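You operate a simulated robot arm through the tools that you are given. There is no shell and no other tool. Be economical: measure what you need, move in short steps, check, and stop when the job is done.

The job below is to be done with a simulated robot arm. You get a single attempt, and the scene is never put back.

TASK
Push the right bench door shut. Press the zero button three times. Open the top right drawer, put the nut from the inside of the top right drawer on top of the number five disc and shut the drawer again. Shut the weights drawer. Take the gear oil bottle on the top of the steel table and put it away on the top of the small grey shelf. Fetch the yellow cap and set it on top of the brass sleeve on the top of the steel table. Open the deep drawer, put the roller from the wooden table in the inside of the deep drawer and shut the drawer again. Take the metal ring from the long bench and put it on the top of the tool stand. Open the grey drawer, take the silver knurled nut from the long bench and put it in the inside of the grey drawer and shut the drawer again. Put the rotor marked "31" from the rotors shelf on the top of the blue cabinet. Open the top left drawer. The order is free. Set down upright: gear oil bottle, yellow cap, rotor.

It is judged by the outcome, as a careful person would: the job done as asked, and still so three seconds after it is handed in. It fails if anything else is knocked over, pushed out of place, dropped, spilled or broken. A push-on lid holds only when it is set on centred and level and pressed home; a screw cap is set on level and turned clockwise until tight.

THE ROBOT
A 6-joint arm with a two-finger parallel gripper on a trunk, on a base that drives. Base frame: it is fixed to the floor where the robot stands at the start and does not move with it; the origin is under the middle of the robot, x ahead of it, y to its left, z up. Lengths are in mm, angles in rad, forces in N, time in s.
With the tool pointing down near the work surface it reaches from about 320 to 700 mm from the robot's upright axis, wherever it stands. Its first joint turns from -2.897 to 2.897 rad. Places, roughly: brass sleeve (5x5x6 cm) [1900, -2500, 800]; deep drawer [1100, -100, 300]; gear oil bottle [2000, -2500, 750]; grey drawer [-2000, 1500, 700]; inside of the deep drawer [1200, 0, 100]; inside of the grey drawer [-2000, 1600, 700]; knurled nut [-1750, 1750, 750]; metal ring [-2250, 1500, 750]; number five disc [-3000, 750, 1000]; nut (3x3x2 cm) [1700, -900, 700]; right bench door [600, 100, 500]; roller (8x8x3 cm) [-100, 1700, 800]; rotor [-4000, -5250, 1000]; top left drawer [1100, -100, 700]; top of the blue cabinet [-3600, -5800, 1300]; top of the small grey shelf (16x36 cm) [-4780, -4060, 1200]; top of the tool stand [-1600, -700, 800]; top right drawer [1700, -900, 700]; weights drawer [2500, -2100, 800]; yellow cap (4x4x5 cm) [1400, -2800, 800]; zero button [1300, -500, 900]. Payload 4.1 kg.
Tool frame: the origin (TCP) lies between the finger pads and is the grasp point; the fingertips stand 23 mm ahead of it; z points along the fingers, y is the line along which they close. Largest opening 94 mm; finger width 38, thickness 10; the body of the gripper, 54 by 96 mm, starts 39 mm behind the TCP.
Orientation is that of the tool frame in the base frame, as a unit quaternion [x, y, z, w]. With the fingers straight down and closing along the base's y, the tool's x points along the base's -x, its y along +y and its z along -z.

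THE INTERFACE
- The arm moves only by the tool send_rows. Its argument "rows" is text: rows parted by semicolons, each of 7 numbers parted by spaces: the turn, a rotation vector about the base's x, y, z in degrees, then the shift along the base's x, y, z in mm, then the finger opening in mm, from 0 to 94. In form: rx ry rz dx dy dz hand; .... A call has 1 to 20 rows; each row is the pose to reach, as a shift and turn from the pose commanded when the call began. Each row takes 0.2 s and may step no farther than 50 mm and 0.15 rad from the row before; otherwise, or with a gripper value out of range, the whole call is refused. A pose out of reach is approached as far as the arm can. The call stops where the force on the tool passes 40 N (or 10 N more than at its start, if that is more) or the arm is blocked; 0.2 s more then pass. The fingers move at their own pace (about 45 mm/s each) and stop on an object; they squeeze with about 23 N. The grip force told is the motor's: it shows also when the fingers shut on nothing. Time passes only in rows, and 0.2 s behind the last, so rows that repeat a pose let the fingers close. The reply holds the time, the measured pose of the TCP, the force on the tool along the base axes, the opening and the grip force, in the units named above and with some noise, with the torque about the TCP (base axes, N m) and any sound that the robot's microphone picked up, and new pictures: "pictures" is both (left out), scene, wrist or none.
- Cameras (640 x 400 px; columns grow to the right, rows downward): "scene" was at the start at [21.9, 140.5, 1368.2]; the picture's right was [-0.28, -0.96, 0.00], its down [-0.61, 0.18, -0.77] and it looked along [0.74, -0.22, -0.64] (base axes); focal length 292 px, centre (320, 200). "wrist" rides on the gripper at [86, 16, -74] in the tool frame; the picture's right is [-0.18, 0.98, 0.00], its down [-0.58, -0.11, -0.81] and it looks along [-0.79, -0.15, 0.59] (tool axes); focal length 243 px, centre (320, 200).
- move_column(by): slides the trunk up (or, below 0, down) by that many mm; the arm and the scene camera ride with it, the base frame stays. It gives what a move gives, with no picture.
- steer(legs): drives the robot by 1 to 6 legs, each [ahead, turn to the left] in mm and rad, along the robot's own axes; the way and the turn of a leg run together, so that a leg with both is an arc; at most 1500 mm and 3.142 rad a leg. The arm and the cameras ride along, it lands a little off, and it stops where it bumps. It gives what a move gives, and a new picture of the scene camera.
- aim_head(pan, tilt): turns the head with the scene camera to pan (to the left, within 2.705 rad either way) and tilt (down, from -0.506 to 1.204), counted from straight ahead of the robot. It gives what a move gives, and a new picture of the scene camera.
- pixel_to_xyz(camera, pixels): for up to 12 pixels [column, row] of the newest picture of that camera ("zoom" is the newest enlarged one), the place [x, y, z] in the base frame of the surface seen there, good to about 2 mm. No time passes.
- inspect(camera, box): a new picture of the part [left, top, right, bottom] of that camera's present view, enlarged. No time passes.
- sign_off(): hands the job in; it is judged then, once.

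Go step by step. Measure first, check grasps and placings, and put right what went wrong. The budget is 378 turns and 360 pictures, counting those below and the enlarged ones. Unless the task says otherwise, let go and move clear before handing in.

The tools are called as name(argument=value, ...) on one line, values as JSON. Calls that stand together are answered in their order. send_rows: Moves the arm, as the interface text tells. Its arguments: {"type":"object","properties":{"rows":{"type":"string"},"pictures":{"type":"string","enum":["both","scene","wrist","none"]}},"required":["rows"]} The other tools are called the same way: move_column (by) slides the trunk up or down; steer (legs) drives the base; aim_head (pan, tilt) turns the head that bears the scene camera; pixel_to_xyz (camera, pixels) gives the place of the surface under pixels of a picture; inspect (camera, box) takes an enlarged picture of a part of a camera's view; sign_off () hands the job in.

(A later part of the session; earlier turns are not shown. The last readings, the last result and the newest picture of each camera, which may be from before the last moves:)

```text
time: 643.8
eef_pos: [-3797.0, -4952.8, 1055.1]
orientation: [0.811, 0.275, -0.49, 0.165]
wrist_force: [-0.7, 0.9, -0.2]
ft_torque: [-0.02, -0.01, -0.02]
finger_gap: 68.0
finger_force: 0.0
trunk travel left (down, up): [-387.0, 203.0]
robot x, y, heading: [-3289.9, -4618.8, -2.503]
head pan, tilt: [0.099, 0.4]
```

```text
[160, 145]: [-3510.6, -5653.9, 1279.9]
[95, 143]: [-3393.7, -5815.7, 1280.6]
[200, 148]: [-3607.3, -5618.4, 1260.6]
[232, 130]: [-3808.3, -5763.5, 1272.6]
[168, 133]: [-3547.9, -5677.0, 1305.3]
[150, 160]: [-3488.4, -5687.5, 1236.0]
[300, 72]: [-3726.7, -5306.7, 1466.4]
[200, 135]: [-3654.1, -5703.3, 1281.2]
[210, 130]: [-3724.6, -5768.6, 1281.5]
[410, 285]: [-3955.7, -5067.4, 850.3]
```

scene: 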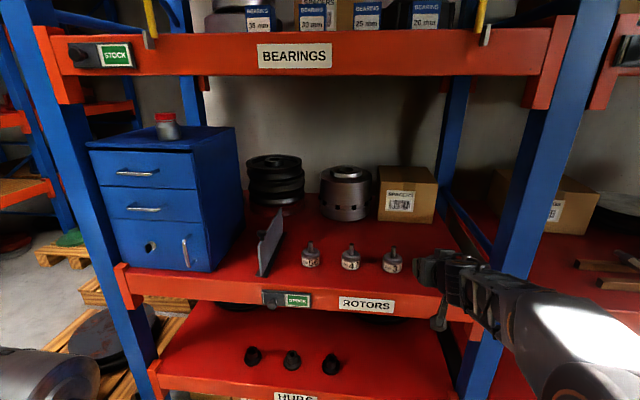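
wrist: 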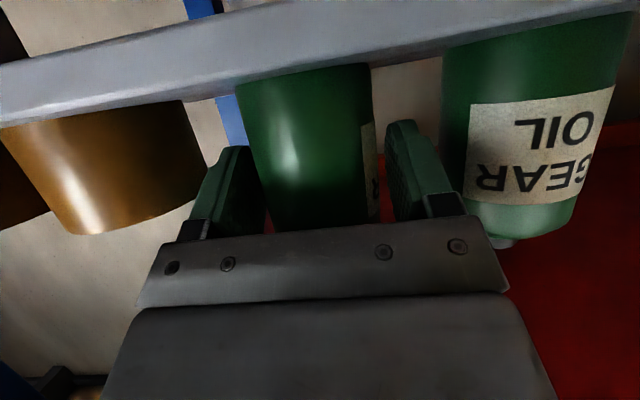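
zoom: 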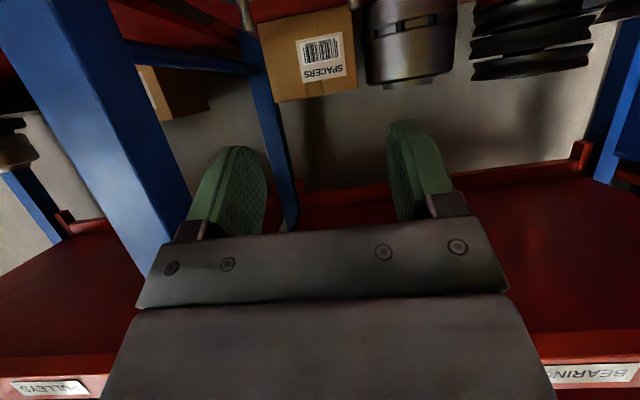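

The zoom reading belonged to the wrist; I measure rotor 31 in the scene picture.

pixel_to_xyz(camera="scene", pixels=[[394, 248], [394, 254], [392, 266], [383, 261], [402, 262], [392, 272], [392, 278], [351, 265], [380, 275], [370, 262]])

inspect(camera="scene", box=[360, 235, 430, 295])

```text
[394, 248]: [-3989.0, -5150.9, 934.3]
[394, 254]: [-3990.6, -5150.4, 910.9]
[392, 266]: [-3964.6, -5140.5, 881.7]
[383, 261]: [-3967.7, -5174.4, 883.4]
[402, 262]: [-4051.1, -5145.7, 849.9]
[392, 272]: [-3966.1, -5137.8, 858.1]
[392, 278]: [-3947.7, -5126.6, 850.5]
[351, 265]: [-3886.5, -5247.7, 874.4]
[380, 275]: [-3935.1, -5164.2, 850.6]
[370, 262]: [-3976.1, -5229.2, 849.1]
```

```text
6.67 times, centred on (395, 265) of scene
```

zoom: 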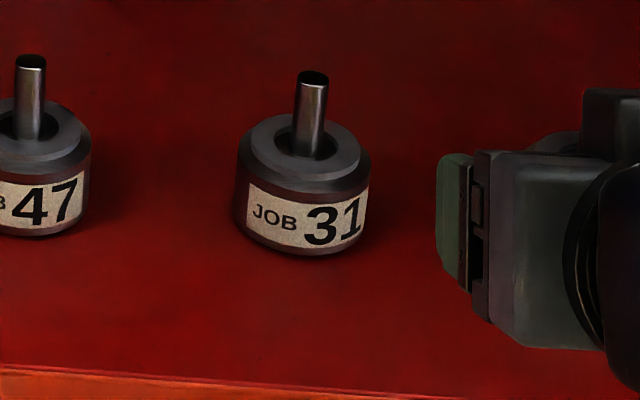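

Rotor 31: axis ≈ (-3990,-5153), shelf z 850, shaft top 935. I reduce the hand's tilt to 48°, shift it in line with the rotor, and check the upright.

pixel_to_xyz(camera="scene", pixels=[[505, 250], [520, 200], [390, 305], [470, 320], [390, 292]])

send_rows(rows="4.1 -5.7 0 10 -13 0 75; 8.2 -11.4 0 20 -27 0 75; 8.2 -11.4 0 29 -40 0 75; 8.2 -11.4 0 29 -40 0 75")

```text
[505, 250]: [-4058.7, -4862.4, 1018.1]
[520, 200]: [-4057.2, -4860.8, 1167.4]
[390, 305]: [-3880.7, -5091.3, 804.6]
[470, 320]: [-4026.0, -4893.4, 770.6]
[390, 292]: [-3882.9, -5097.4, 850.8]
```

```text
time: 644.8
eef_pos: [-3772.5, -4997.9, 1060.4]
orientation: [0.836, 0.274, -0.426, 0.213]
wrist_force: [0.0, -0.1, 0.2]
ft_torque: [0.03, 0.02, 0.01]
finger_gap: 75.0
finger_force: 0.2
out of reach, approached as far as the arm can: row 1, 2, 3
trunk travel left (down, up): [-387.0, 203.0]
robot x, y, heading: [-3291.7, -4612.6, -2.501]
head pan, tilt: [0.099, 0.4]
```

scene: 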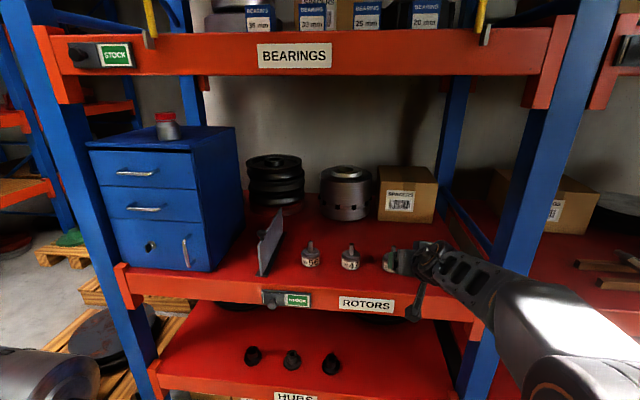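
wrist: 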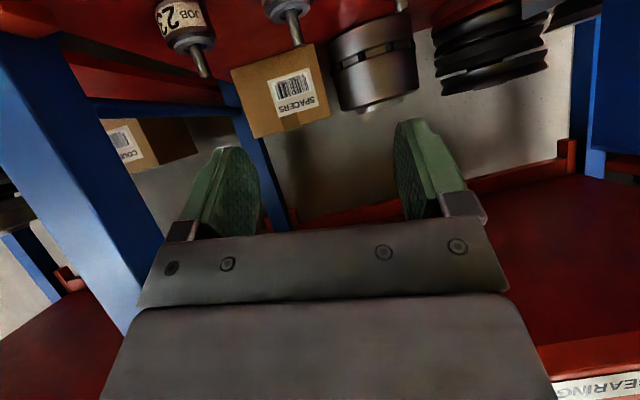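

The arm is near a joint limit at this height, skewing the hand; a fourth rotor "23" stands right of "31". I lower the arm 90 mm and set the exact 48° orientation.

send_rows(rows="0 0 0 0 0 -45 75; 5.4 -1.2 -1.9 0 0 -90 75; 10.8 -2.4 -3.75 0 0 -95 75; 10.8 -2.4 -3.75 0 0 -95 75", pictures="wrist")

```text
time: 645.8
eef_pos: [-3747.1, -4997.6, 944.4]
orientation: [0.881, 0.254, -0.36, 0.173]
wrist_force: [0.3, 0.3, -0.6]
ft_torque: [0.01, 0.03, 0.0]
finger_gap: 74.9
finger_force: 0.0
out of reach, approached as far as the arm can: row 1, 2, 3, 4
trunk travel left (down, up): [-387.0, 203.0]
robot x, y, heading: [-3295.7, -4615.0, -2.506]
head pan, tilt: [0.099, 0.4]
```

wrist: 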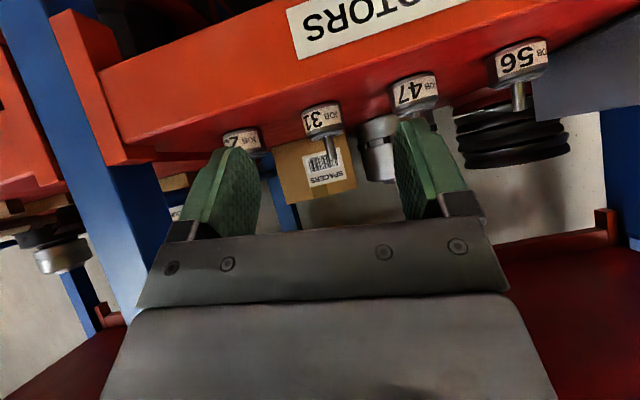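

The limit comes from the hand being left of my axis. I bring it back straight ahead with the proper orientation; then I'll shift the robot sideways instead.

send_rows(rows="0 0 0 -21 19 8 75; 2.5 2.6 0.3 -42 38 16 75; 4.9 5.2 0.5 -42 38 16 75; 4.9 5.2 0.5 -42 38 16 75", pictures="none")

```text
time: 646.8
eef_pos: [-3789.8, -4959.6, 961.2]
orientation: [0.868, 0.283, -0.387, 0.129]
wrist_force: [0.9, -0.1, -0.1]
ft_torque: [0.0, 0.03, 0.01]
finger_gap: 74.9
finger_force: 0.0
trunk travel left (down, up): [-387.0, 203.0]
robot x, y, heading: [-3291.5, -4614.4, -2.501]
head pan, tilt: [0.099, 0.4]
```

Orientation set. I shift the robot 38 mm sideways along the rack.

steer(legs=[[0, 1.556], [40, 0], [0, -1.571]])

```text
time: 655.3
eef_pos: [-3782.9, -4967.2, 960.8]
orientation: [0.876, 0.259, -0.39, 0.118]
wrist_force: [0.0, 0.2, -0.5]
ft_torque: [-0.01, 0.02, 0.02]
finger_gap: 75.1
finger_force: 0.0
trunk travel left (down, up): [-387.0, 203.0]
robot x, y, heading: [-3270.1, -4642.6, -2.544]
head pan, tilt: [0.099, 0.4]
```

scene: 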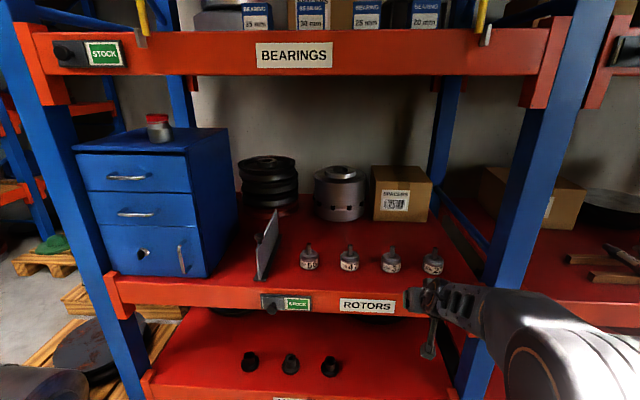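

I trim the heading, then drive 190 mm forward, hand high above the rotors' shafts.

steer(legs=[[0, 0.04], [150, 0]])

```text
time: 657.0
eef_pos: [-3894.6, -5079.5, 961.0]
orientation: [0.87, 0.277, -0.388, 0.126]
wrist_force: [0.6, 0.3, 0.0]
ft_torque: [0.0, 0.0, -0.02]
finger_gap: 75.0
finger_force: 0.1
trunk travel left (down, up): [-387.0, 203.0]
robot x, y, heading: [-3396.7, -4737.2, -2.511]
head pan, tilt: [0.099, 0.4]
```

scene: 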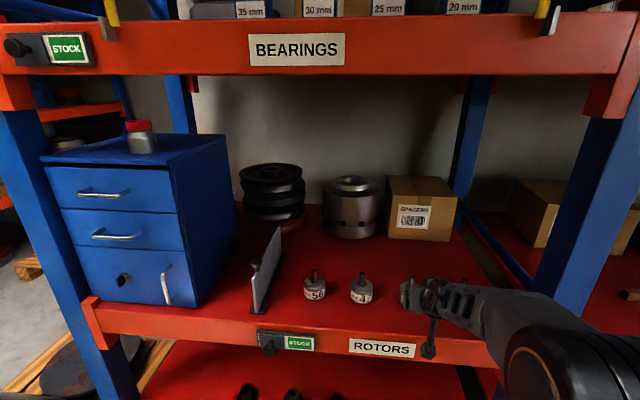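

inspect(camera="wrist", box=[0, 0, 640, 400])

pixel_to_xyz(camera="zoom", pixels=[[320, 60], [320, 100], [320, 130], [290, 80], [350, 80]])

```text
1.00 times, centred on (320, 200) of wrist (not enlarged: the box is as wide or as high as the picture)
```

zoom: 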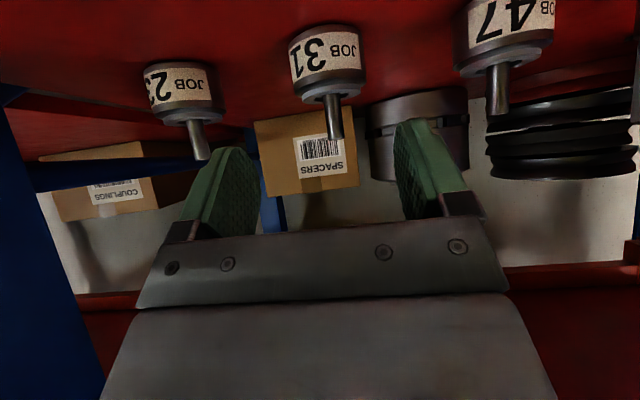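

```text
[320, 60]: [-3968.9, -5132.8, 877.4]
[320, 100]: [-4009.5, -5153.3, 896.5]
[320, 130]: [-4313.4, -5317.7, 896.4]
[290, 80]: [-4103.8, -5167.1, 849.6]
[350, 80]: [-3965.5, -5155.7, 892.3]
```

pixel_to_xyz(camera="zoom", pixels=[[335, 130], [331, 105], [292, 65], [363, 60], [326, 70], [326, 40], [310, 92], [355, 88], [340, 97]])

```text
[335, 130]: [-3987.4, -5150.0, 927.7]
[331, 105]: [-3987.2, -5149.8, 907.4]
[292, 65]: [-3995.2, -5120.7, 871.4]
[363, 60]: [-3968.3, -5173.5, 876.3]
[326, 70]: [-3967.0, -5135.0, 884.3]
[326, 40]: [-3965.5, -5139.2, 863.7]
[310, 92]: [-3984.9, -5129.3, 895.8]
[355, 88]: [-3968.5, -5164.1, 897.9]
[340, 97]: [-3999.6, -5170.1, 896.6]
```

Rotor axis ≈ (-3991,-5153), body 58 mm, top 897. I drive 110 mm further.

steer(legs=[[110, 0]])

inspect(camera="wrist", box=[0, 0, 640, 400])

```text
time: 658.2
eef_pos: [-3986.5, -5144.8, 959.2]
orientation: [0.87, 0.277, -0.388, 0.126]
wrist_force: [0.5, 1.5, -0.2]
ft_torque: [-0.03, 0.01, -0.02]
finger_gap: 74.9
finger_force: 0.1
trunk travel left (down, up): [-387.0, 203.0]
robot x, y, heading: [-3485.4, -4804.7, -2.509]
head pan, tilt: [0.099, 0.4]
```

scene: 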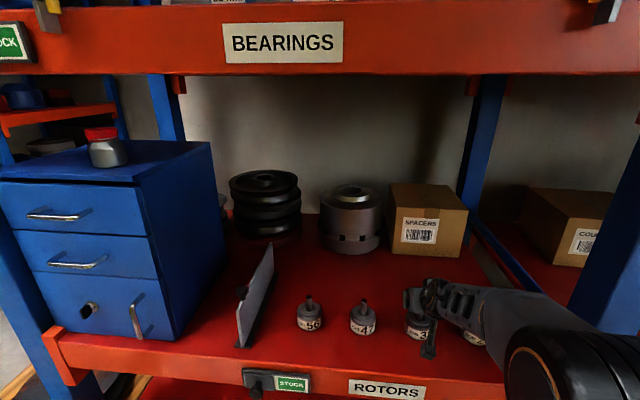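

```text
1.00 times, centred on (320, 200) of wrist (not enlarged: the box is as wide or as high as the picture)
```

zoom: 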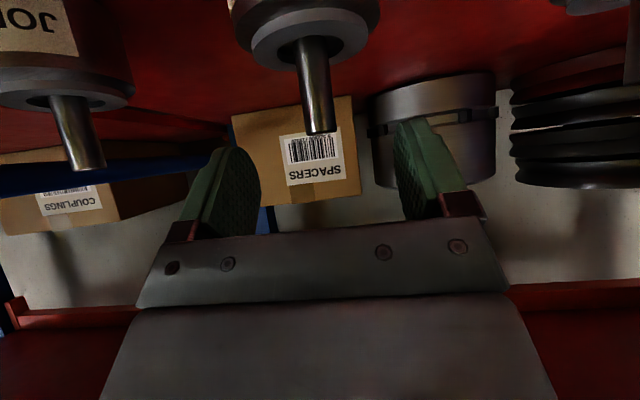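

Aligned within a few mm. I shift 3 mm and lower the trunk 76 mm around the rotor.

send_rows(rows="0 0 0 1.8 -2.4 0 75; 0 0 0 1.8 -2.4 0 75", pictures="none")

move_column(by=-50)

inspect(camera="wrist", box=[0, 0, 640, 400])

```text
time: 658.9
eef_pos: [-3983.7, -5148.3, 959.2]
orientation: [0.87, 0.277, -0.388, 0.127]
wrist_force: [0.3, -0.1, 0.7]
ft_torque: [-0.02, 0.0, -0.02]
finger_gap: 74.8
finger_force: 0.0
trunk travel left (down, up): [-387.0, 203.0]
robot x, y, heading: [-3487.1, -4804.5, -2.514]
head pan, tilt: [0.099, 0.4]
```

```text
time: 659.8
eef_pos: [-3983.7, -5147.6, 910.1]
orientation: [0.87, 0.277, -0.388, 0.128]
wrist_force: [0.2, 0.7, -0.3]
ft_torque: [-0.01, 0.0, -0.01]
finger_gap: 74.8
finger_force: 0.1
trunk travel left (down, up): [-337.0, 253.0]
robot x, y, heading: [-3483.3, -4805.8, -2.505]
head pan, tilt: [0.099, 0.4]
```

```text
1.00 times, centred on (320, 200) of wrist (not enlarged: the box is as wide or as high as the picture)
```

zoom: 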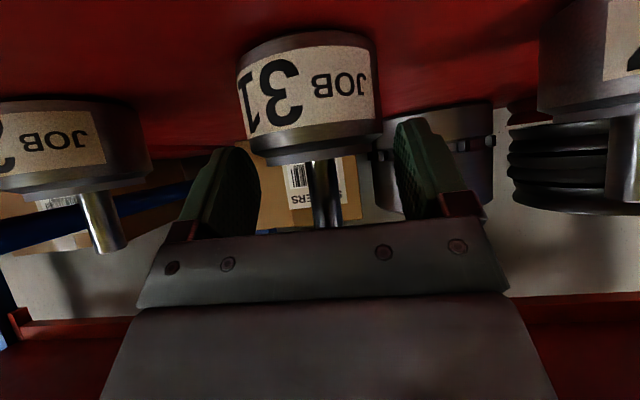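

The rotor enters between the fingers, shaft clear of the palm. I lower 25 mm more with the arm and close.

send_rows(rows="0 0 0 0 0 -10 75; 0 0 0 0 0 -18 75; 0 0 0 0 0 -25 75; 0 0 0 0 0 -25 75", pictures="wrist")

```text
time: 660.8
eef_pos: [-3983.4, -5147.1, 885.9]
orientation: [0.87, 0.279, -0.387, 0.128]
wrist_force: [-0.1, 0.9, 0.3]
ft_torque: [0.0, 0.0, 0.0]
finger_gap: 75.0
finger_force: 0.0
trunk travel left (down, up): [-337.0, 253.0]
robot x, y, heading: [-3483.2, -4800.7, -2.512]
head pan, tilt: [0.099, 0.4]
```

wrist: 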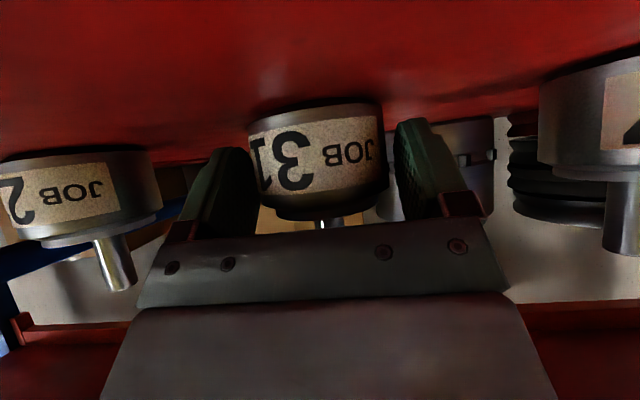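

Centred. I close and lift 20 mm.

send_rows(rows="0 0 0 0 0 0 40; 0 0 0 0 0 0 40; 0 0 0 0 0 0 40; 0 0 0 0 0 0 40; 0 0 0 0 0 10 40; 0 0 0 0 0 25 40", pictures="wrist")

```text
time: 662.2
eef_pos: [-3982.9, -5147.2, 908.0]
orientation: [0.87, 0.278, -0.386, 0.128]
wrist_force: [0.2, -0.4, -8.1]
ft_torque: [0.05, -0.11, 0.02]
finger_gap: 65.7
finger_force: 23.0
trunk travel left (down, up): [-337.0, 253.0]
robot x, y, heading: [-3482.4, -4807.3, -2.513]
head pan, tilt: [0.099, 0.4]
```

wrist: 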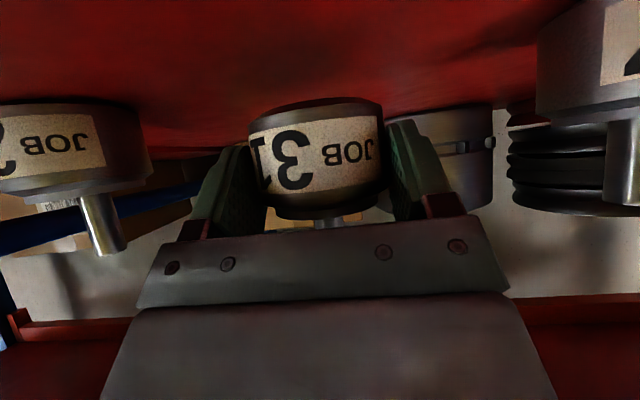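

The rotor is held (8 N weight). I lift a bit, back out of the rack and raise the trunk fully.

move_column(by=60)

steer(legs=[[-280, 0]])

move_column(by=190)

send_rows(rows="0 0 0 20 14 40 40; 0 0 0 40 29 80 40; 0 0 0 60 43 120 40; 0 0 0 70 50 155 40; 0 0 0 70 50 185 40; 0 0 0 70 50 185 40")

```text
time: 663.2
eef_pos: [-3984.2, -5147.8, 968.6]
orientation: [0.869, 0.279, -0.388, 0.128]
wrist_force: [0.2, 0.6, -9.3]
ft_torque: [0.05, -0.12, -0.02]
finger_gap: 65.7
finger_force: 23.0
trunk travel left (down, up): [-397.0, 193.0]
robot x, y, heading: [-3487.5, -4798.5, -2.512]
head pan, tilt: [0.099, 0.4]
```

```text
time: 665.1
eef_pos: [-3761.4, -4981.7, 968.5]
orientation: [0.87, 0.276, -0.388, 0.127]
wrist_force: [-1.1, 0.2, -10.0]
ft_torque: [0.09, -0.13, 0.03]
finger_gap: 65.4
finger_force: 23.3
trunk travel left (down, up): [-397.0, 193.0]
robot x, y, heading: [-3262.7, -4638.7, -2.514]
head pan, tilt: [0.099, 0.4]
```

scene: 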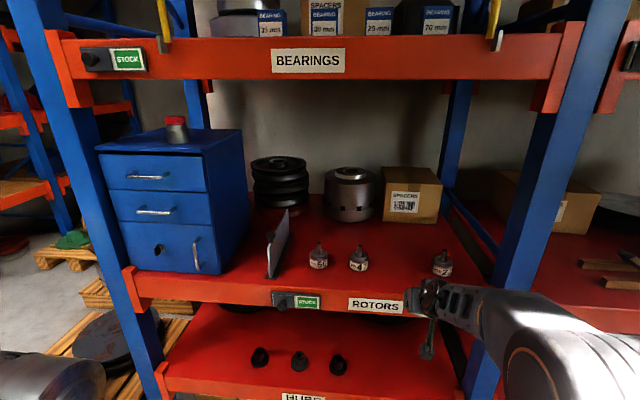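

```text
time: 667.2
eef_pos: [-3760.2, -4981.7, 1158.7]
orientation: [0.87, 0.276, -0.387, 0.127]
wrist_force: [1.3, 0.2, -9.0]
ft_torque: [0.08, -0.09, -0.02]
finger_gap: 65.5
finger_force: 22.6
trunk travel left (down, up): [-587.0, 3.0]
robot x, y, heading: [-3257.4, -4642.6, -2.515]
head pan, tilt: [0.099, 0.4]
```

```text
time: 668.6
eef_pos: [-3705.8, -4899.3, 1319.8]
orientation: [0.868, 0.279, -0.387, 0.137]
wrist_force: [0.5, 0.0, -8.8]
ft_torque: [0.06, -0.09, 0.0]
finger_gap: 65.7
finger_force: 22.6
out of reach, approached as far as the arm can: row 1, 2, 3, 4, 5, 6
trunk travel left (down, up): [-587.0, 3.0]
robot x, y, heading: [-3260.3, -4638.5, -2.517]
head pan, tilt: [0.099, 0.4]
```

scene: 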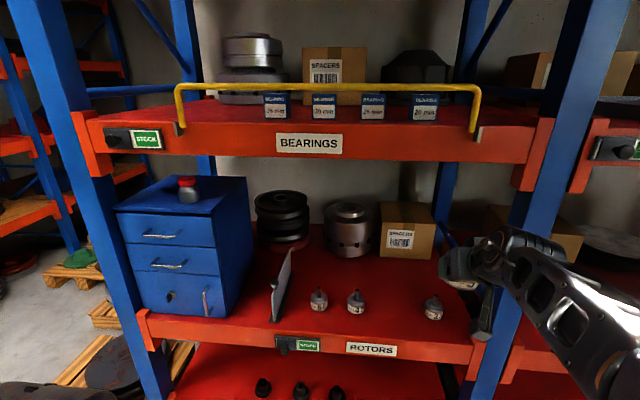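
wrist: 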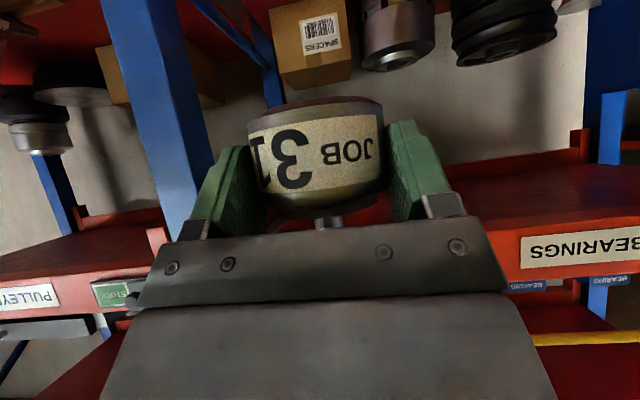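

It reaches z≈1320 with the hand somewhat right of my axis. I probe for a bit more height, going forward/right.

send_rows(rows="0 0 0 -10 4 10 40; 0 0 0 -25 5 20 40; 0 0 0 -40 8 25 40; 0 0 0 -40 8 25 40", pictures="none")

```text
time: 669.6
eef_pos: [-3746.9, -4891.8, 1344.4]
orientation: [0.87, 0.277, -0.387, 0.128]
wrist_force: [0.3, 0.4, -8.7]
ft_torque: [0.09, -0.12, 0.03]
finger_gap: 65.4
finger_force: 23.2
out of reach, approached as far as the arm can: row 1
trunk travel left (down, up): [-587.0, 3.0]
robot x, y, heading: [-3261.9, -4639.8, -2.518]
head pan, tilt: [0.099, 0.4]
```

Now z 1344 is reached with good orientation. Before driving left along the rack I measure what lies there.

aim_head(pan=0.7, tilt=0.6)

```text
time: 670.6
eef_pos: [-3748.1, -4893.4, 1344.9]
orientation: [0.87, 0.276, -0.387, 0.127]
wrist_force: [1.5, 0.3, -9.5]
ft_torque: [0.09, -0.11, 0.01]
finger_gap: 65.3
finger_force: 22.5
trunk travel left (down, up): [-587.0, 3.0]
robot x, y, heading: [-3261.6, -4639.6, -2.512]
head pan, tilt: [0.7, 0.6]
```

scene: 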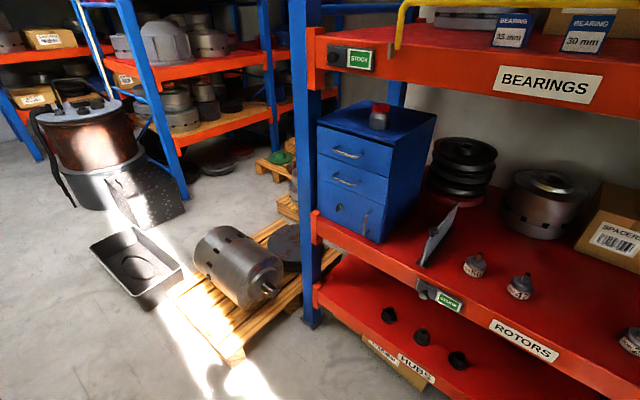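

pixel_to_xyz(camera="scene", pixels=[[235, 358], [180, 300], [300, 295], [265, 290], [270, 370], [150, 300], [315, 310], [310, 120], [380, 120], [345, 110], [340, 130], [420, 118]])

```text
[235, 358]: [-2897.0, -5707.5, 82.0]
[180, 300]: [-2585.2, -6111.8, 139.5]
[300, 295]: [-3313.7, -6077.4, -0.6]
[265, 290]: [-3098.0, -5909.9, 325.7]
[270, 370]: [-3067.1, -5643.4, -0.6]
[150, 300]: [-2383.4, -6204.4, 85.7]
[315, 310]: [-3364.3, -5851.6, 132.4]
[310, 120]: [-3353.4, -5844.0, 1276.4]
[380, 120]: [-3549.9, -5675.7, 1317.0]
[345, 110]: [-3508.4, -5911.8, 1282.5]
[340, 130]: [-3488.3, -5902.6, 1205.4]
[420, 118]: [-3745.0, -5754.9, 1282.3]
```

The pallet (s≥2934) limits how far left I can stand. I test whether the hand can be 20 mm more to the left at this height.

send_rows(rows="0 0 0 6 -8 0 40; 0 0 0 12 -16 0 40; 0 0 0 0 -30 0 40; 0 0 0 0 -30 0 40", pictures="none")

```text
time: 671.6
eef_pos: [-3752.5, -4909.7, 1340.6]
orientation: [0.868, 0.278, -0.388, 0.134]
wrist_force: [0.6, -0.1, -9.6]
ft_torque: [0.05, -0.11, 0.01]
finger_gap: 65.6
finger_force: 23.1
out of reach, approached as far as the arm can: row 2, 3, 4
trunk travel left (down, up): [-587.0, 3.0]
robot x, y, heading: [-3257.1, -4643.3, -2.509]
head pan, tilt: [0.7, 0.6]
```

The limit is ~75 mm right of my axis. I restore the hand's pose and drive along the rack to the cabinet, staying back from the pallet.

send_rows(rows="0 0 0 -3 15 3 40; 0 0 0 4 17 4 40; 0 0 0 4 17 4 40", pictures="none")

steer(legs=[[0, 1.563], [835, 0], [0, -1.565]])

aim_head(pan=0.0, tilt=0.6)

```text
time: 672.4
eef_pos: [-3748.6, -4893.1, 1344.2]
orientation: [0.87, 0.276, -0.387, 0.127]
wrist_force: [0.1, -0.6, -9.5]
ft_torque: [0.06, -0.07, -0.01]
finger_gap: 65.5
finger_force: 23.4
trunk travel left (down, up): [-587.0, 3.0]
robot x, y, heading: [-3260.8, -4639.8, -2.515]
head pan, tilt: [0.7, 0.6]
```

```text
time: 684.5
eef_pos: [-3272.0, -5554.8, 1344.5]
orientation: [0.872, 0.271, -0.388, 0.125]
wrist_force: [0.1, 0.3, -9.2]
ft_torque: [0.11, -0.13, -0.03]
finger_gap: 65.5
finger_force: 22.5
trunk travel left (down, up): [-587.0, 3.0]
robot x, y, heading: [-2777.8, -5307.2, -2.526]
head pan, tilt: [0.7, 0.6]
```

scene: 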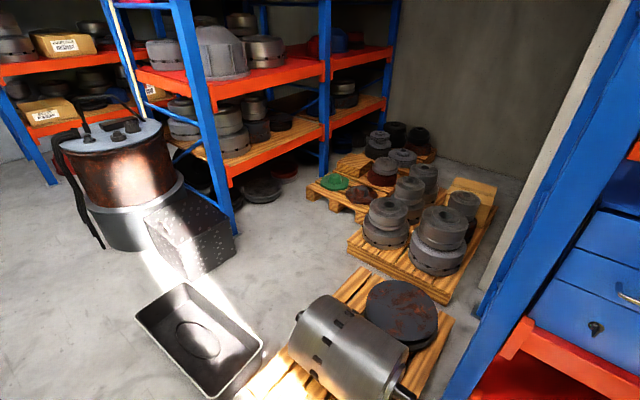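

```text
time: 685.5
eef_pos: [-3270.9, -5554.4, 1343.4]
orientation: [0.872, 0.27, -0.388, 0.124]
wrist_force: [-0.4, 0.4, -9.3]
ft_torque: [0.1, -0.09, 0.02]
finger_gap: 65.3
finger_force: 23.2
trunk travel left (down, up): [-587.0, 3.0]
robot x, y, heading: [-2780.4, -5310.0, -2.526]
head pan, tilt: [0.0, 0.6]
```

scene: 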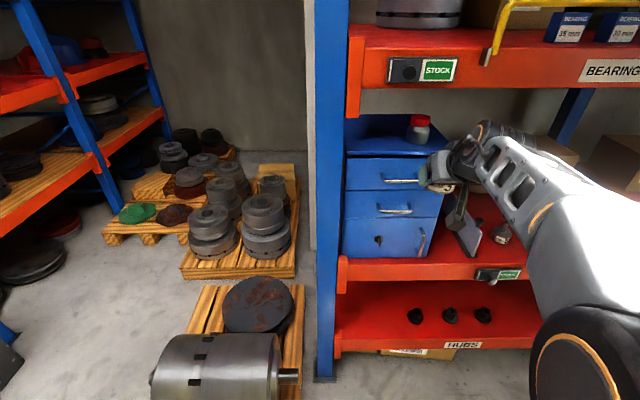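

The base is at s 2680. I lower the hand to 1325 (rotor 8 mm above the cabinet) and shift it 22 mm left, which the lower height should allow.

send_rows(rows="0 0 0 0 0 -10 40; 0 0 0 5 -7 -19 40; 0 0 0 10 -14 -19 40; 0 0 0 15 -21 -19 40; 0 0 0 15 -21 -19 40", pictures="none")

pixel_to_xyz(camera="scene", pixels=[[418, 135], [408, 138], [430, 138], [400, 153], [350, 150], [440, 155], [370, 140], [335, 140], [355, 65], [300, 395], [262, 395]])

```text
time: 686.7
eef_pos: [-3258.5, -5568.1, 1322.6]
orientation: [0.871, 0.272, -0.388, 0.129]
wrist_force: [-0.3, -0.5, -9.3]
ft_torque: [0.09, -0.13, 0.01]
finger_gap: 65.4
finger_force: 23.3
out of reach, approached as far as the arm can: row 4, 5
trunk travel left (down, up): [-587.0, 3.0]
robot x, y, heading: [-2778.5, -5309.8, -2.53]
head pan, tilt: [0.0, 0.6]
```

```text
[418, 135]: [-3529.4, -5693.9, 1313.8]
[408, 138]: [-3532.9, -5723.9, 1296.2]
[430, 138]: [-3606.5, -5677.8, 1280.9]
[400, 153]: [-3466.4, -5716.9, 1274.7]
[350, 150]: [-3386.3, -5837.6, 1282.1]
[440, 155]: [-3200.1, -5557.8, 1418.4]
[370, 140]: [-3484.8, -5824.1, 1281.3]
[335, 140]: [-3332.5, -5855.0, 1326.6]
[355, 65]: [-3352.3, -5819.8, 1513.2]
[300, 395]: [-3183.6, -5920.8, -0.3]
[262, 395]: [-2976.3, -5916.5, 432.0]
```

Pot edge at s 2575, cabinet left edge 2753: I aim for s≈2635. I shift the robot 18 mm left along the rack first.

steer(legs=[[0, 1.584], [18, 0], [0, -1.56]])

```text
time: 695.1
eef_pos: [-3239.7, -5598.2, 1322.4]
orientation: [0.867, 0.286, -0.386, 0.135]
wrist_force: [0.3, 1.0, -9.9]
ft_torque: [0.1, -0.1, -0.03]
finger_gap: 65.5
finger_force: 22.9
trunk travel left (down, up): [-587.0, 3.0]
robot x, y, heading: [-2769.7, -5321.8, -2.5]
head pan, tilt: [0.0, 0.6]
```

scene: 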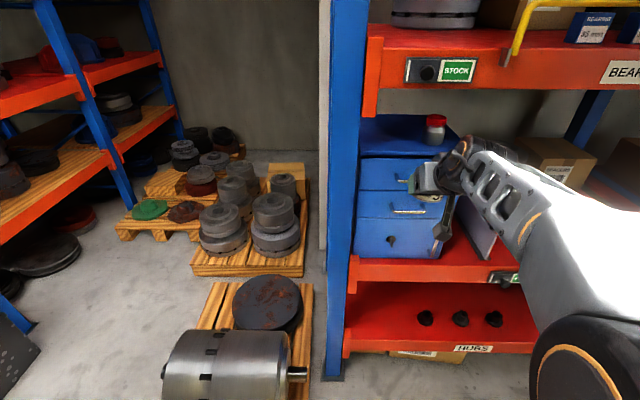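

Hand s≈2645 now. I raise 5 mm for margin, then drive 200 mm and check.

move_column(by=3)

send_rows(rows="0 0 0 0 0 5 40; 0 0 0 0 0 5 40", pictures="none")

steer(legs=[[200, 0]])

inspect(camera="wrist", box=[0, 0, 640, 400])

```text
time: 695.6
eef_pos: [-3240.2, -5599.7, 1325.1]
orientation: [0.867, 0.286, -0.385, 0.135]
wrist_force: [-0.3, -0.1, -9.9]
ft_torque: [0.1, -0.17, -0.01]
finger_gap: 65.3
finger_force: 23.3
trunk travel left (down, up): [-590.0, 0.0]
robot x, y, heading: [-2771.6, -5323.2, -2.494]
head pan, tilt: [0.0, 0.6]
```

```text
time: 696.2
eef_pos: [-3238.9, -5598.8, 1330.3]
orientation: [0.866, 0.286, -0.386, 0.137]
wrist_force: [0.9, -0.4, -9.4]
ft_torque: [0.13, -0.13, -0.01]
finger_gap: 65.0
finger_force: 22.8
trunk travel left (down, up): [-590.0, 0.0]
robot x, y, heading: [-2771.1, -5320.7, -2.493]
head pan, tilt: [0.0, 0.6]
```

```text
time: 697.6
eef_pos: [-3289.1, -5672.2, 1326.7]
orientation: [0.856, 0.319, -0.376, 0.154]
wrist_force: [0.1, 1.1, -8.1]
ft_torque: [0.1, -0.15, -0.02]
finger_gap: 64.5
finger_force: 23.1
trunk travel left (down, up): [-590.0, 0.0]
robot x, y, heading: [-2848.9, -5357.4, -2.267]
head pan, tilt: [0.0, 0.6]
stopped in leg 1: the robot was blocked; the commanded pose is now the measured one
```

scene: 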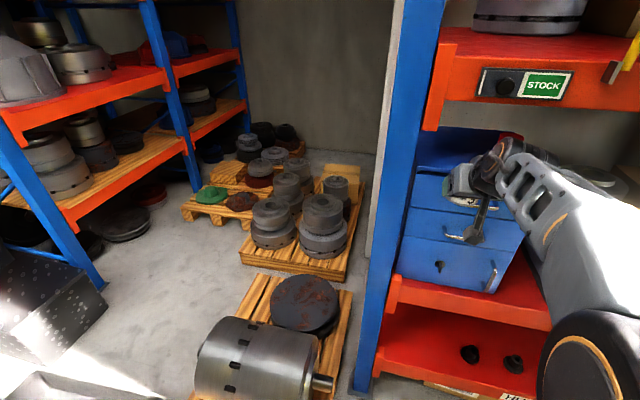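

```text
1.00 times, centred on (320, 200) of wrist (not enlarged: the box is as wide or as high as the picture)
```

zoom: 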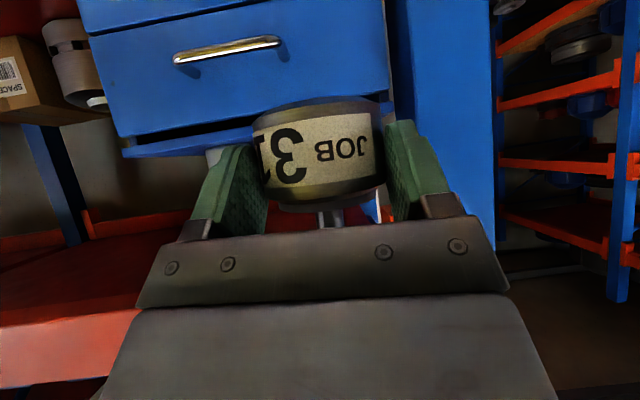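

My base met the pallet and was turned aside. I back away, straighten, and look for an arm pose that lets me stand further right.

steer(legs=[[-160, 0], [0, -0.25]])

aim_head(pan=0.6, tilt=0.8)

```text
time: 699.9
eef_pos: [-3251.0, -5434.5, 1327.7]
orientation: [0.889, 0.209, -0.393, 0.105]
wrist_force: [-0.8, 0.2, -8.7]
ft_torque: [0.07, -0.15, 0.02]
finger_gap: 65.0
finger_force: 22.8
trunk travel left (down, up): [-590.0, 0.0]
robot x, y, heading: [-2748.5, -5233.7, -2.524]
head pan, tilt: [0.0, 0.6]
```

scene: 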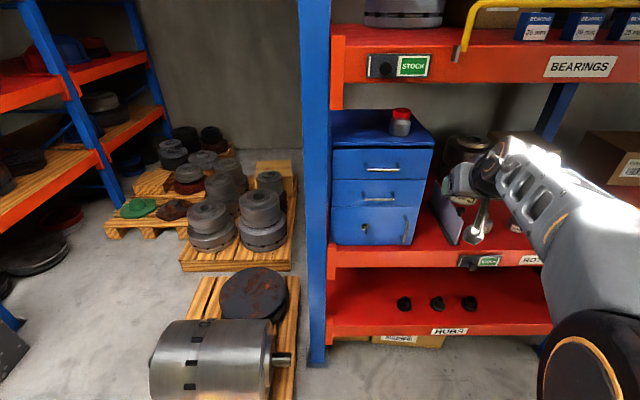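

```text
time: 700.9
eef_pos: [-3249.9, -5434.6, 1327.9]
orientation: [0.889, 0.21, -0.393, 0.106]
wrist_force: [0.1, 0.2, -9.5]
ft_torque: [0.09, -0.14, -0.01]
finger_gap: 64.7
finger_force: 22.6
trunk travel left (down, up): [-590.0, 0.0]
robot x, y, heading: [-2744.6, -5236.5, -2.523]
head pan, tilt: [0.6, 0.799]
```

scene: 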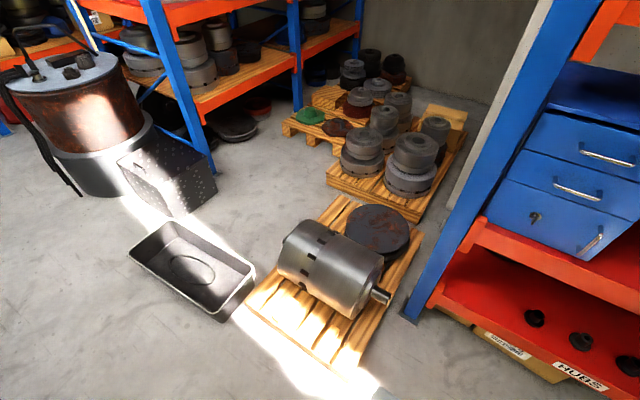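

pixel_to_xyz(camera="scene", pixels=[[345, 365], [350, 380], [235, 318], [245, 330], [405, 280], [385, 330], [370, 350], [380, 297]])

inspect(camera="scene", box=[220, 240, 420, 400])

```text
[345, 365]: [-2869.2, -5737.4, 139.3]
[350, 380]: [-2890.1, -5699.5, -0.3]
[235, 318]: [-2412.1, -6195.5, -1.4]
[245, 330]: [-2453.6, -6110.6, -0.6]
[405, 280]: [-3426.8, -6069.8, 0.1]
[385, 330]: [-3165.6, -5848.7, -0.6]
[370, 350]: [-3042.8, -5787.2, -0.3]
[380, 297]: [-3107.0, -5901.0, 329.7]
```

```text
2.50 times, centred on (320, 320) of scene
```

zoom: 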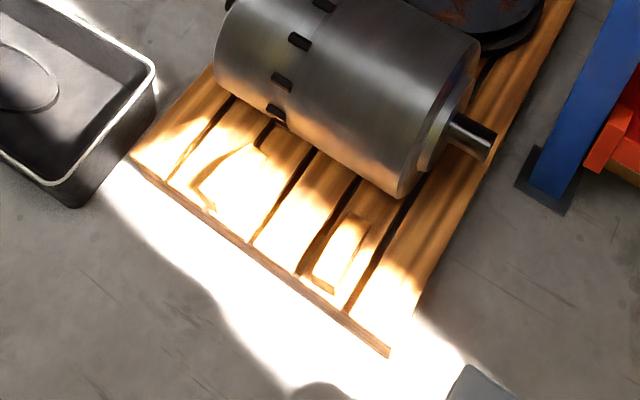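

The pallet corner is at s≈2931, so I may stand at s≤2690. I test the arm: straight orientation, 580 ahead, 45 right, z 1322.

send_rows(rows="0.3 0.2 2.2 2 -26 -2 40; 0.6 0.4 4.3 4 -52 -4 40; 0.9 0.5 6.5 6 -78 -6 40; 1.16 0.7 8.6 8.6 -104.7 -6 40; 1.16 0.7 8.6 8.6 -104.7 -6 40", pictures="none")

```text
time: 702.1
eef_pos: [-3250.8, -5522.1, 1315.0]
orientation: [0.867, 0.283, -0.388, 0.133]
wrist_force: [0.3, 0.5, -10.4]
ft_torque: [0.09, -0.16, -0.01]
finger_gap: 64.8
finger_force: 23.0
out of reach, approached as far as the arm can: row 2, 3, 4, 5
trunk travel left (down, up): [-590.0, 0.0]
robot x, y, heading: [-2746.9, -5237.1, -2.522]
head pan, tilt: [0.6, 0.799]
```

I test a nearer reach: 480 ahead, 30 right.

send_rows(rows="0 0 0 30 9 3 40; 0 0 0 60 18 6 40; 0 0 0 97 28 10 40; 0 0 0 97 28 10 40", pictures="none")

```text
time: 703.1
eef_pos: [-3162.0, -5477.2, 1317.9]
orientation: [0.867, 0.283, -0.389, 0.132]
wrist_force: [0.1, 0.0, -9.3]
ft_torque: [0.09, -0.16, 0.0]
finger_gap: 64.8
finger_force: 23.2
out of reach, approached as far as the arm can: row 1, 2, 3, 4
trunk travel left (down, up): [-590.0, 0.0]
robot x, y, heading: [-2747.4, -5237.4, -2.521]
head pan, tilt: [0.6, 0.799]
```

Turning the hand a little left (yaw) should relax that limit; a round rotor doesn't mind. I yaw +10° and go to 541 ahead, 15 right.

send_rows(rows="0 0 5 0 0 0 40; 0 0 10 -8 -16 2 40; 0 0 10 -17 -33 4 40; 0 0 10 -25 -49 6 40; 0 0 10 -33 -64 8 40; 0 0 10 -33 -64 8 40", pictures="none")

```text
time: 704.5
eef_pos: [-3193.7, -5540.9, 1325.8]
orientation: [0.841, 0.356, -0.375, 0.159]
wrist_force: [-0.1, 0.9, -9.3]
ft_torque: [0.16, -0.12, 0.01]
finger_gap: 64.8
finger_force: 22.6
trunk travel left (down, up): [-590.0, 0.0]
robot x, y, heading: [-2747.2, -5239.2, -2.522]
head pan, tilt: [0.6, 0.799]
```

That works, upright and level. I shift the robot 24 mm left along the rack.

steer(legs=[[0, 1.576], [24, 0], [0, -1.568]])

```text
time: 712.9
eef_pos: [-3169.9, -5575.2, 1324.7]
orientation: [0.835, 0.368, -0.374, 0.164]
wrist_force: [-0.3, 0.4, -9.3]
ft_torque: [0.18, -0.13, -0.02]
finger_gap: 64.6
finger_force: 23.2
trunk travel left (down, up): [-590.0, 0.0]
robot x, y, heading: [-2729.9, -5256.5, -2.492]
head pan, tilt: [0.6, 0.799]
```

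scene: 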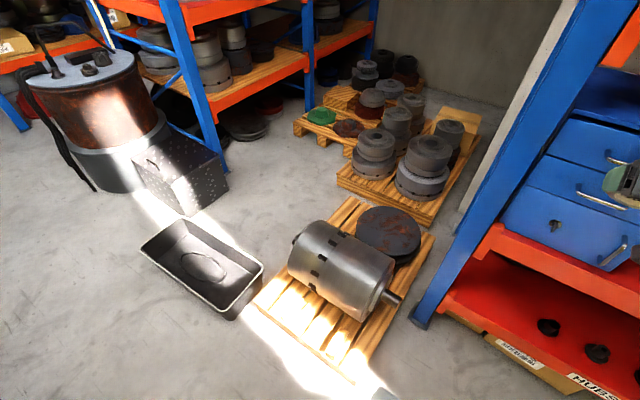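

I trim the heading and drive 200 mm, then check.

steer(legs=[[0, -0.028], [200, 0]])

inspect(camera="wrist", box=[0, 0, 640, 400])

```text
time: 714.9
eef_pos: [-3342.8, -5682.1, 1325.1]
orientation: [0.841, 0.357, -0.375, 0.158]
wrist_force: [-0.8, 0.0, -10.0]
ft_torque: [0.15, -0.12, 0.0]
finger_gap: 64.8
finger_force: 22.9
trunk travel left (down, up): [-590.0, 0.0]
robot x, y, heading: [-2893.0, -5374.1, -2.51]
head pan, tilt: [0.6, 0.799]
```

scene: 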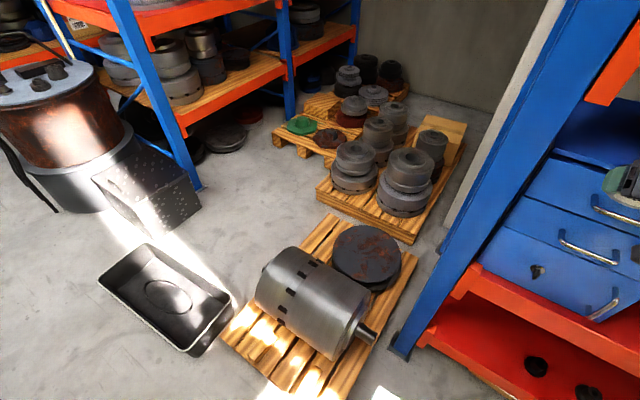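

```text
1.00 times, centred on (320, 200) of wrist (not enlarged: the box is as wide or as high as the picture)
```

zoom: 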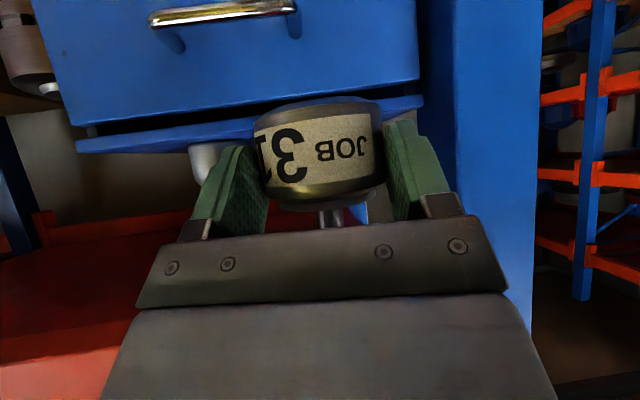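

Still clear: pot behind the left finger, post to the right. I go 100 mm more and look.

steer(legs=[[100, 0]])

inspect(camera="wrist", box=[0, 0, 640, 400])

aim_head(pan=0.1, tilt=0.4)

```text
time: 716.0
eef_pos: [-3425.3, -5741.3, 1323.5]
orientation: [0.84, 0.358, -0.375, 0.159]
wrist_force: [0.0, -0.6, -10.1]
ft_torque: [0.14, -0.09, -0.01]
finger_gap: 64.6
finger_force: 22.9
trunk travel left (down, up): [-590.0, 0.0]
robot x, y, heading: [-2976.0, -5431.7, -2.516]
head pan, tilt: [0.6, 0.799]
```

scene: 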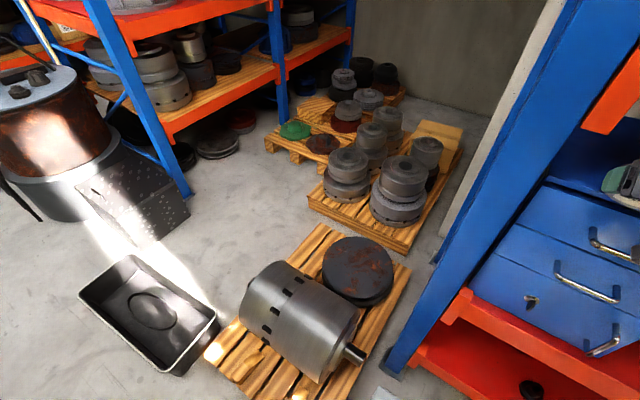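

```text
1.00 times, centred on (320, 200) of wrist (not enlarged: the box is as wide or as high as the picture)
```

zoom: 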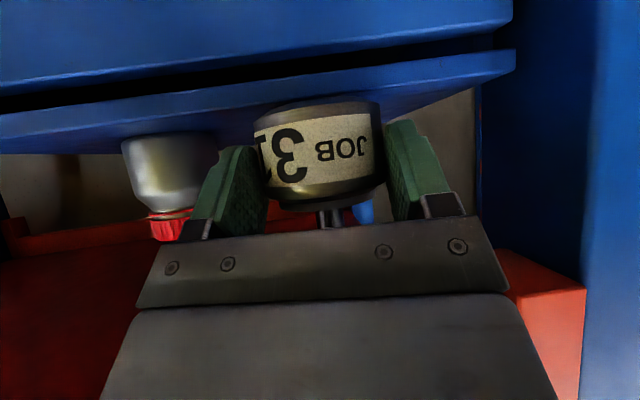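

```text
time: 717.0
eef_pos: [-3424.4, -5739.9, 1323.8]
orientation: [0.841, 0.357, -0.375, 0.159]
wrist_force: [0.3, 0.3, -9.8]
ft_torque: [0.13, -0.15, -0.02]
finger_gap: 64.7
finger_force: 22.6
trunk travel left (down, up): [-590.0, 0.0]
robot x, y, heading: [-2978.9, -5433.2, -2.514]
head pan, tilt: [0.099, 0.4]
```

scene: 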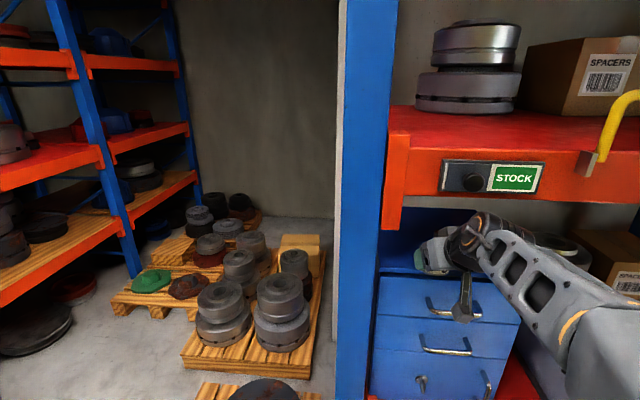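

Well placed. I check the wrist's top against the red beam before the last 60 mm.

pixel_to_xyz(camera="scene", pixels=[[480, 217], [465, 230], [500, 232], [440, 240], [455, 225], [430, 200], [430, 222], [520, 240]])

```text
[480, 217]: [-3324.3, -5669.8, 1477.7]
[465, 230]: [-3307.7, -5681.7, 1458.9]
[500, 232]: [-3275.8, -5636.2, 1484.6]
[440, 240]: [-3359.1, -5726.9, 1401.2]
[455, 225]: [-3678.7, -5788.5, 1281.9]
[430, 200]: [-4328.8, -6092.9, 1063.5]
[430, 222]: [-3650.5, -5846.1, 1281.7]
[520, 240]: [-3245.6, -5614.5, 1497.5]
```

pixel_to_xyz(camera="scene", pixels=[[470, 190], [470, 165], [540, 190], [410, 180], [410, 225], [560, 190], [450, 195], [400, 268], [390, 260]])

```text
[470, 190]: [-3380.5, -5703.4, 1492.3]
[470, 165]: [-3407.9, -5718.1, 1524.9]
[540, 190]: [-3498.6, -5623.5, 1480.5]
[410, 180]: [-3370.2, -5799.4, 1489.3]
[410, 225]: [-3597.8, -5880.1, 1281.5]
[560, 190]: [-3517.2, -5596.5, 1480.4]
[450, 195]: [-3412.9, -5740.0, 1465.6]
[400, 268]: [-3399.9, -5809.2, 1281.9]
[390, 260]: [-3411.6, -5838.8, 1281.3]
```

A lock knob sticks out of the beam just over my wrist's path; I enlarge to see its lower edge.

inspect(camera="scene", box=[420, 140, 560, 270])

pixel_to_xyz(camera="zoom", pixels=[[190, 110], [190, 135], [190, 150], [190, 165], [240, 165], [100, 150], [270, 195], [230, 235], [200, 260], [300, 230]])

```text
3.08 times, centred on (490, 205) of scene
```

zoom: 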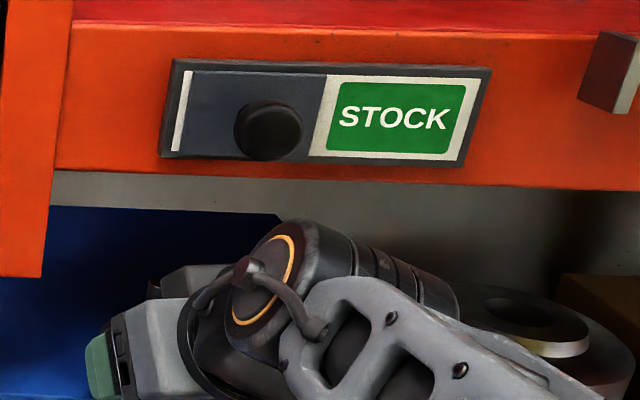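

```text
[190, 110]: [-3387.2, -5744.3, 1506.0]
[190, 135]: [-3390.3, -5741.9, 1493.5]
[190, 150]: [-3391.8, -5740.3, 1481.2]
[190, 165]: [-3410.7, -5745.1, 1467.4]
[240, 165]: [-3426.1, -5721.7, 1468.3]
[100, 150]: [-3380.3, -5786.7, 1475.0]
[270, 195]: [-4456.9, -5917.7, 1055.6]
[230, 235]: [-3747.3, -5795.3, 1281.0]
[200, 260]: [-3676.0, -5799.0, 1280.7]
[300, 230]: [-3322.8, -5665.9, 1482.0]
```

The gap under the knob is tight, so I lower 4 mm and go only 50 mm further (rotor then fully over the cabinet top).

move_column(by=-4)

steer(legs=[[50, 0]])

inspect(camera="wrist", box=[0, 0, 640, 400])

```text
time: 717.5
eef_pos: [-3423.2, -5739.8, 1319.9]
orientation: [0.841, 0.357, -0.375, 0.158]
wrist_force: [0.4, -0.4, -9.8]
ft_torque: [0.12, -0.13, -0.01]
finger_gap: 64.7
finger_force: 23.2
trunk travel left (down, up): [-586.0, 4.0]
robot x, y, heading: [-2976.4, -5431.1, -2.518]
head pan, tilt: [0.099, 0.4]
```

```text
time: 718.4
eef_pos: [-3461.7, -5766.8, 1320.3]
orientation: [0.841, 0.357, -0.375, 0.159]
wrist_force: [0.0, -0.2, -9.0]
ft_torque: [0.14, -0.12, 0.01]
finger_gap: 64.8
finger_force: 22.7
trunk travel left (down, up): [-586.0, 4.0]
robot x, y, heading: [-3017.7, -5456.1, -2.45]
head pan, tilt: [0.099, 0.4]
```

scene: 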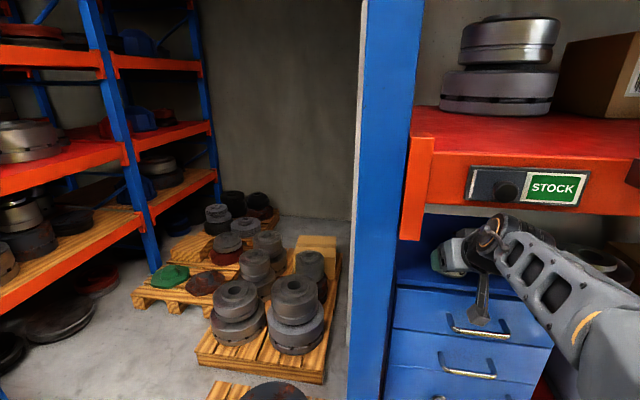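

```text
1.00 times, centred on (320, 200) of wrist (not enlarged: the box is as wide or as high as the picture)
```

zoom: 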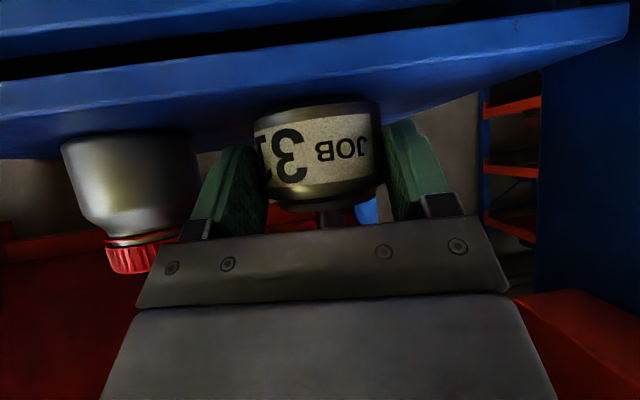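

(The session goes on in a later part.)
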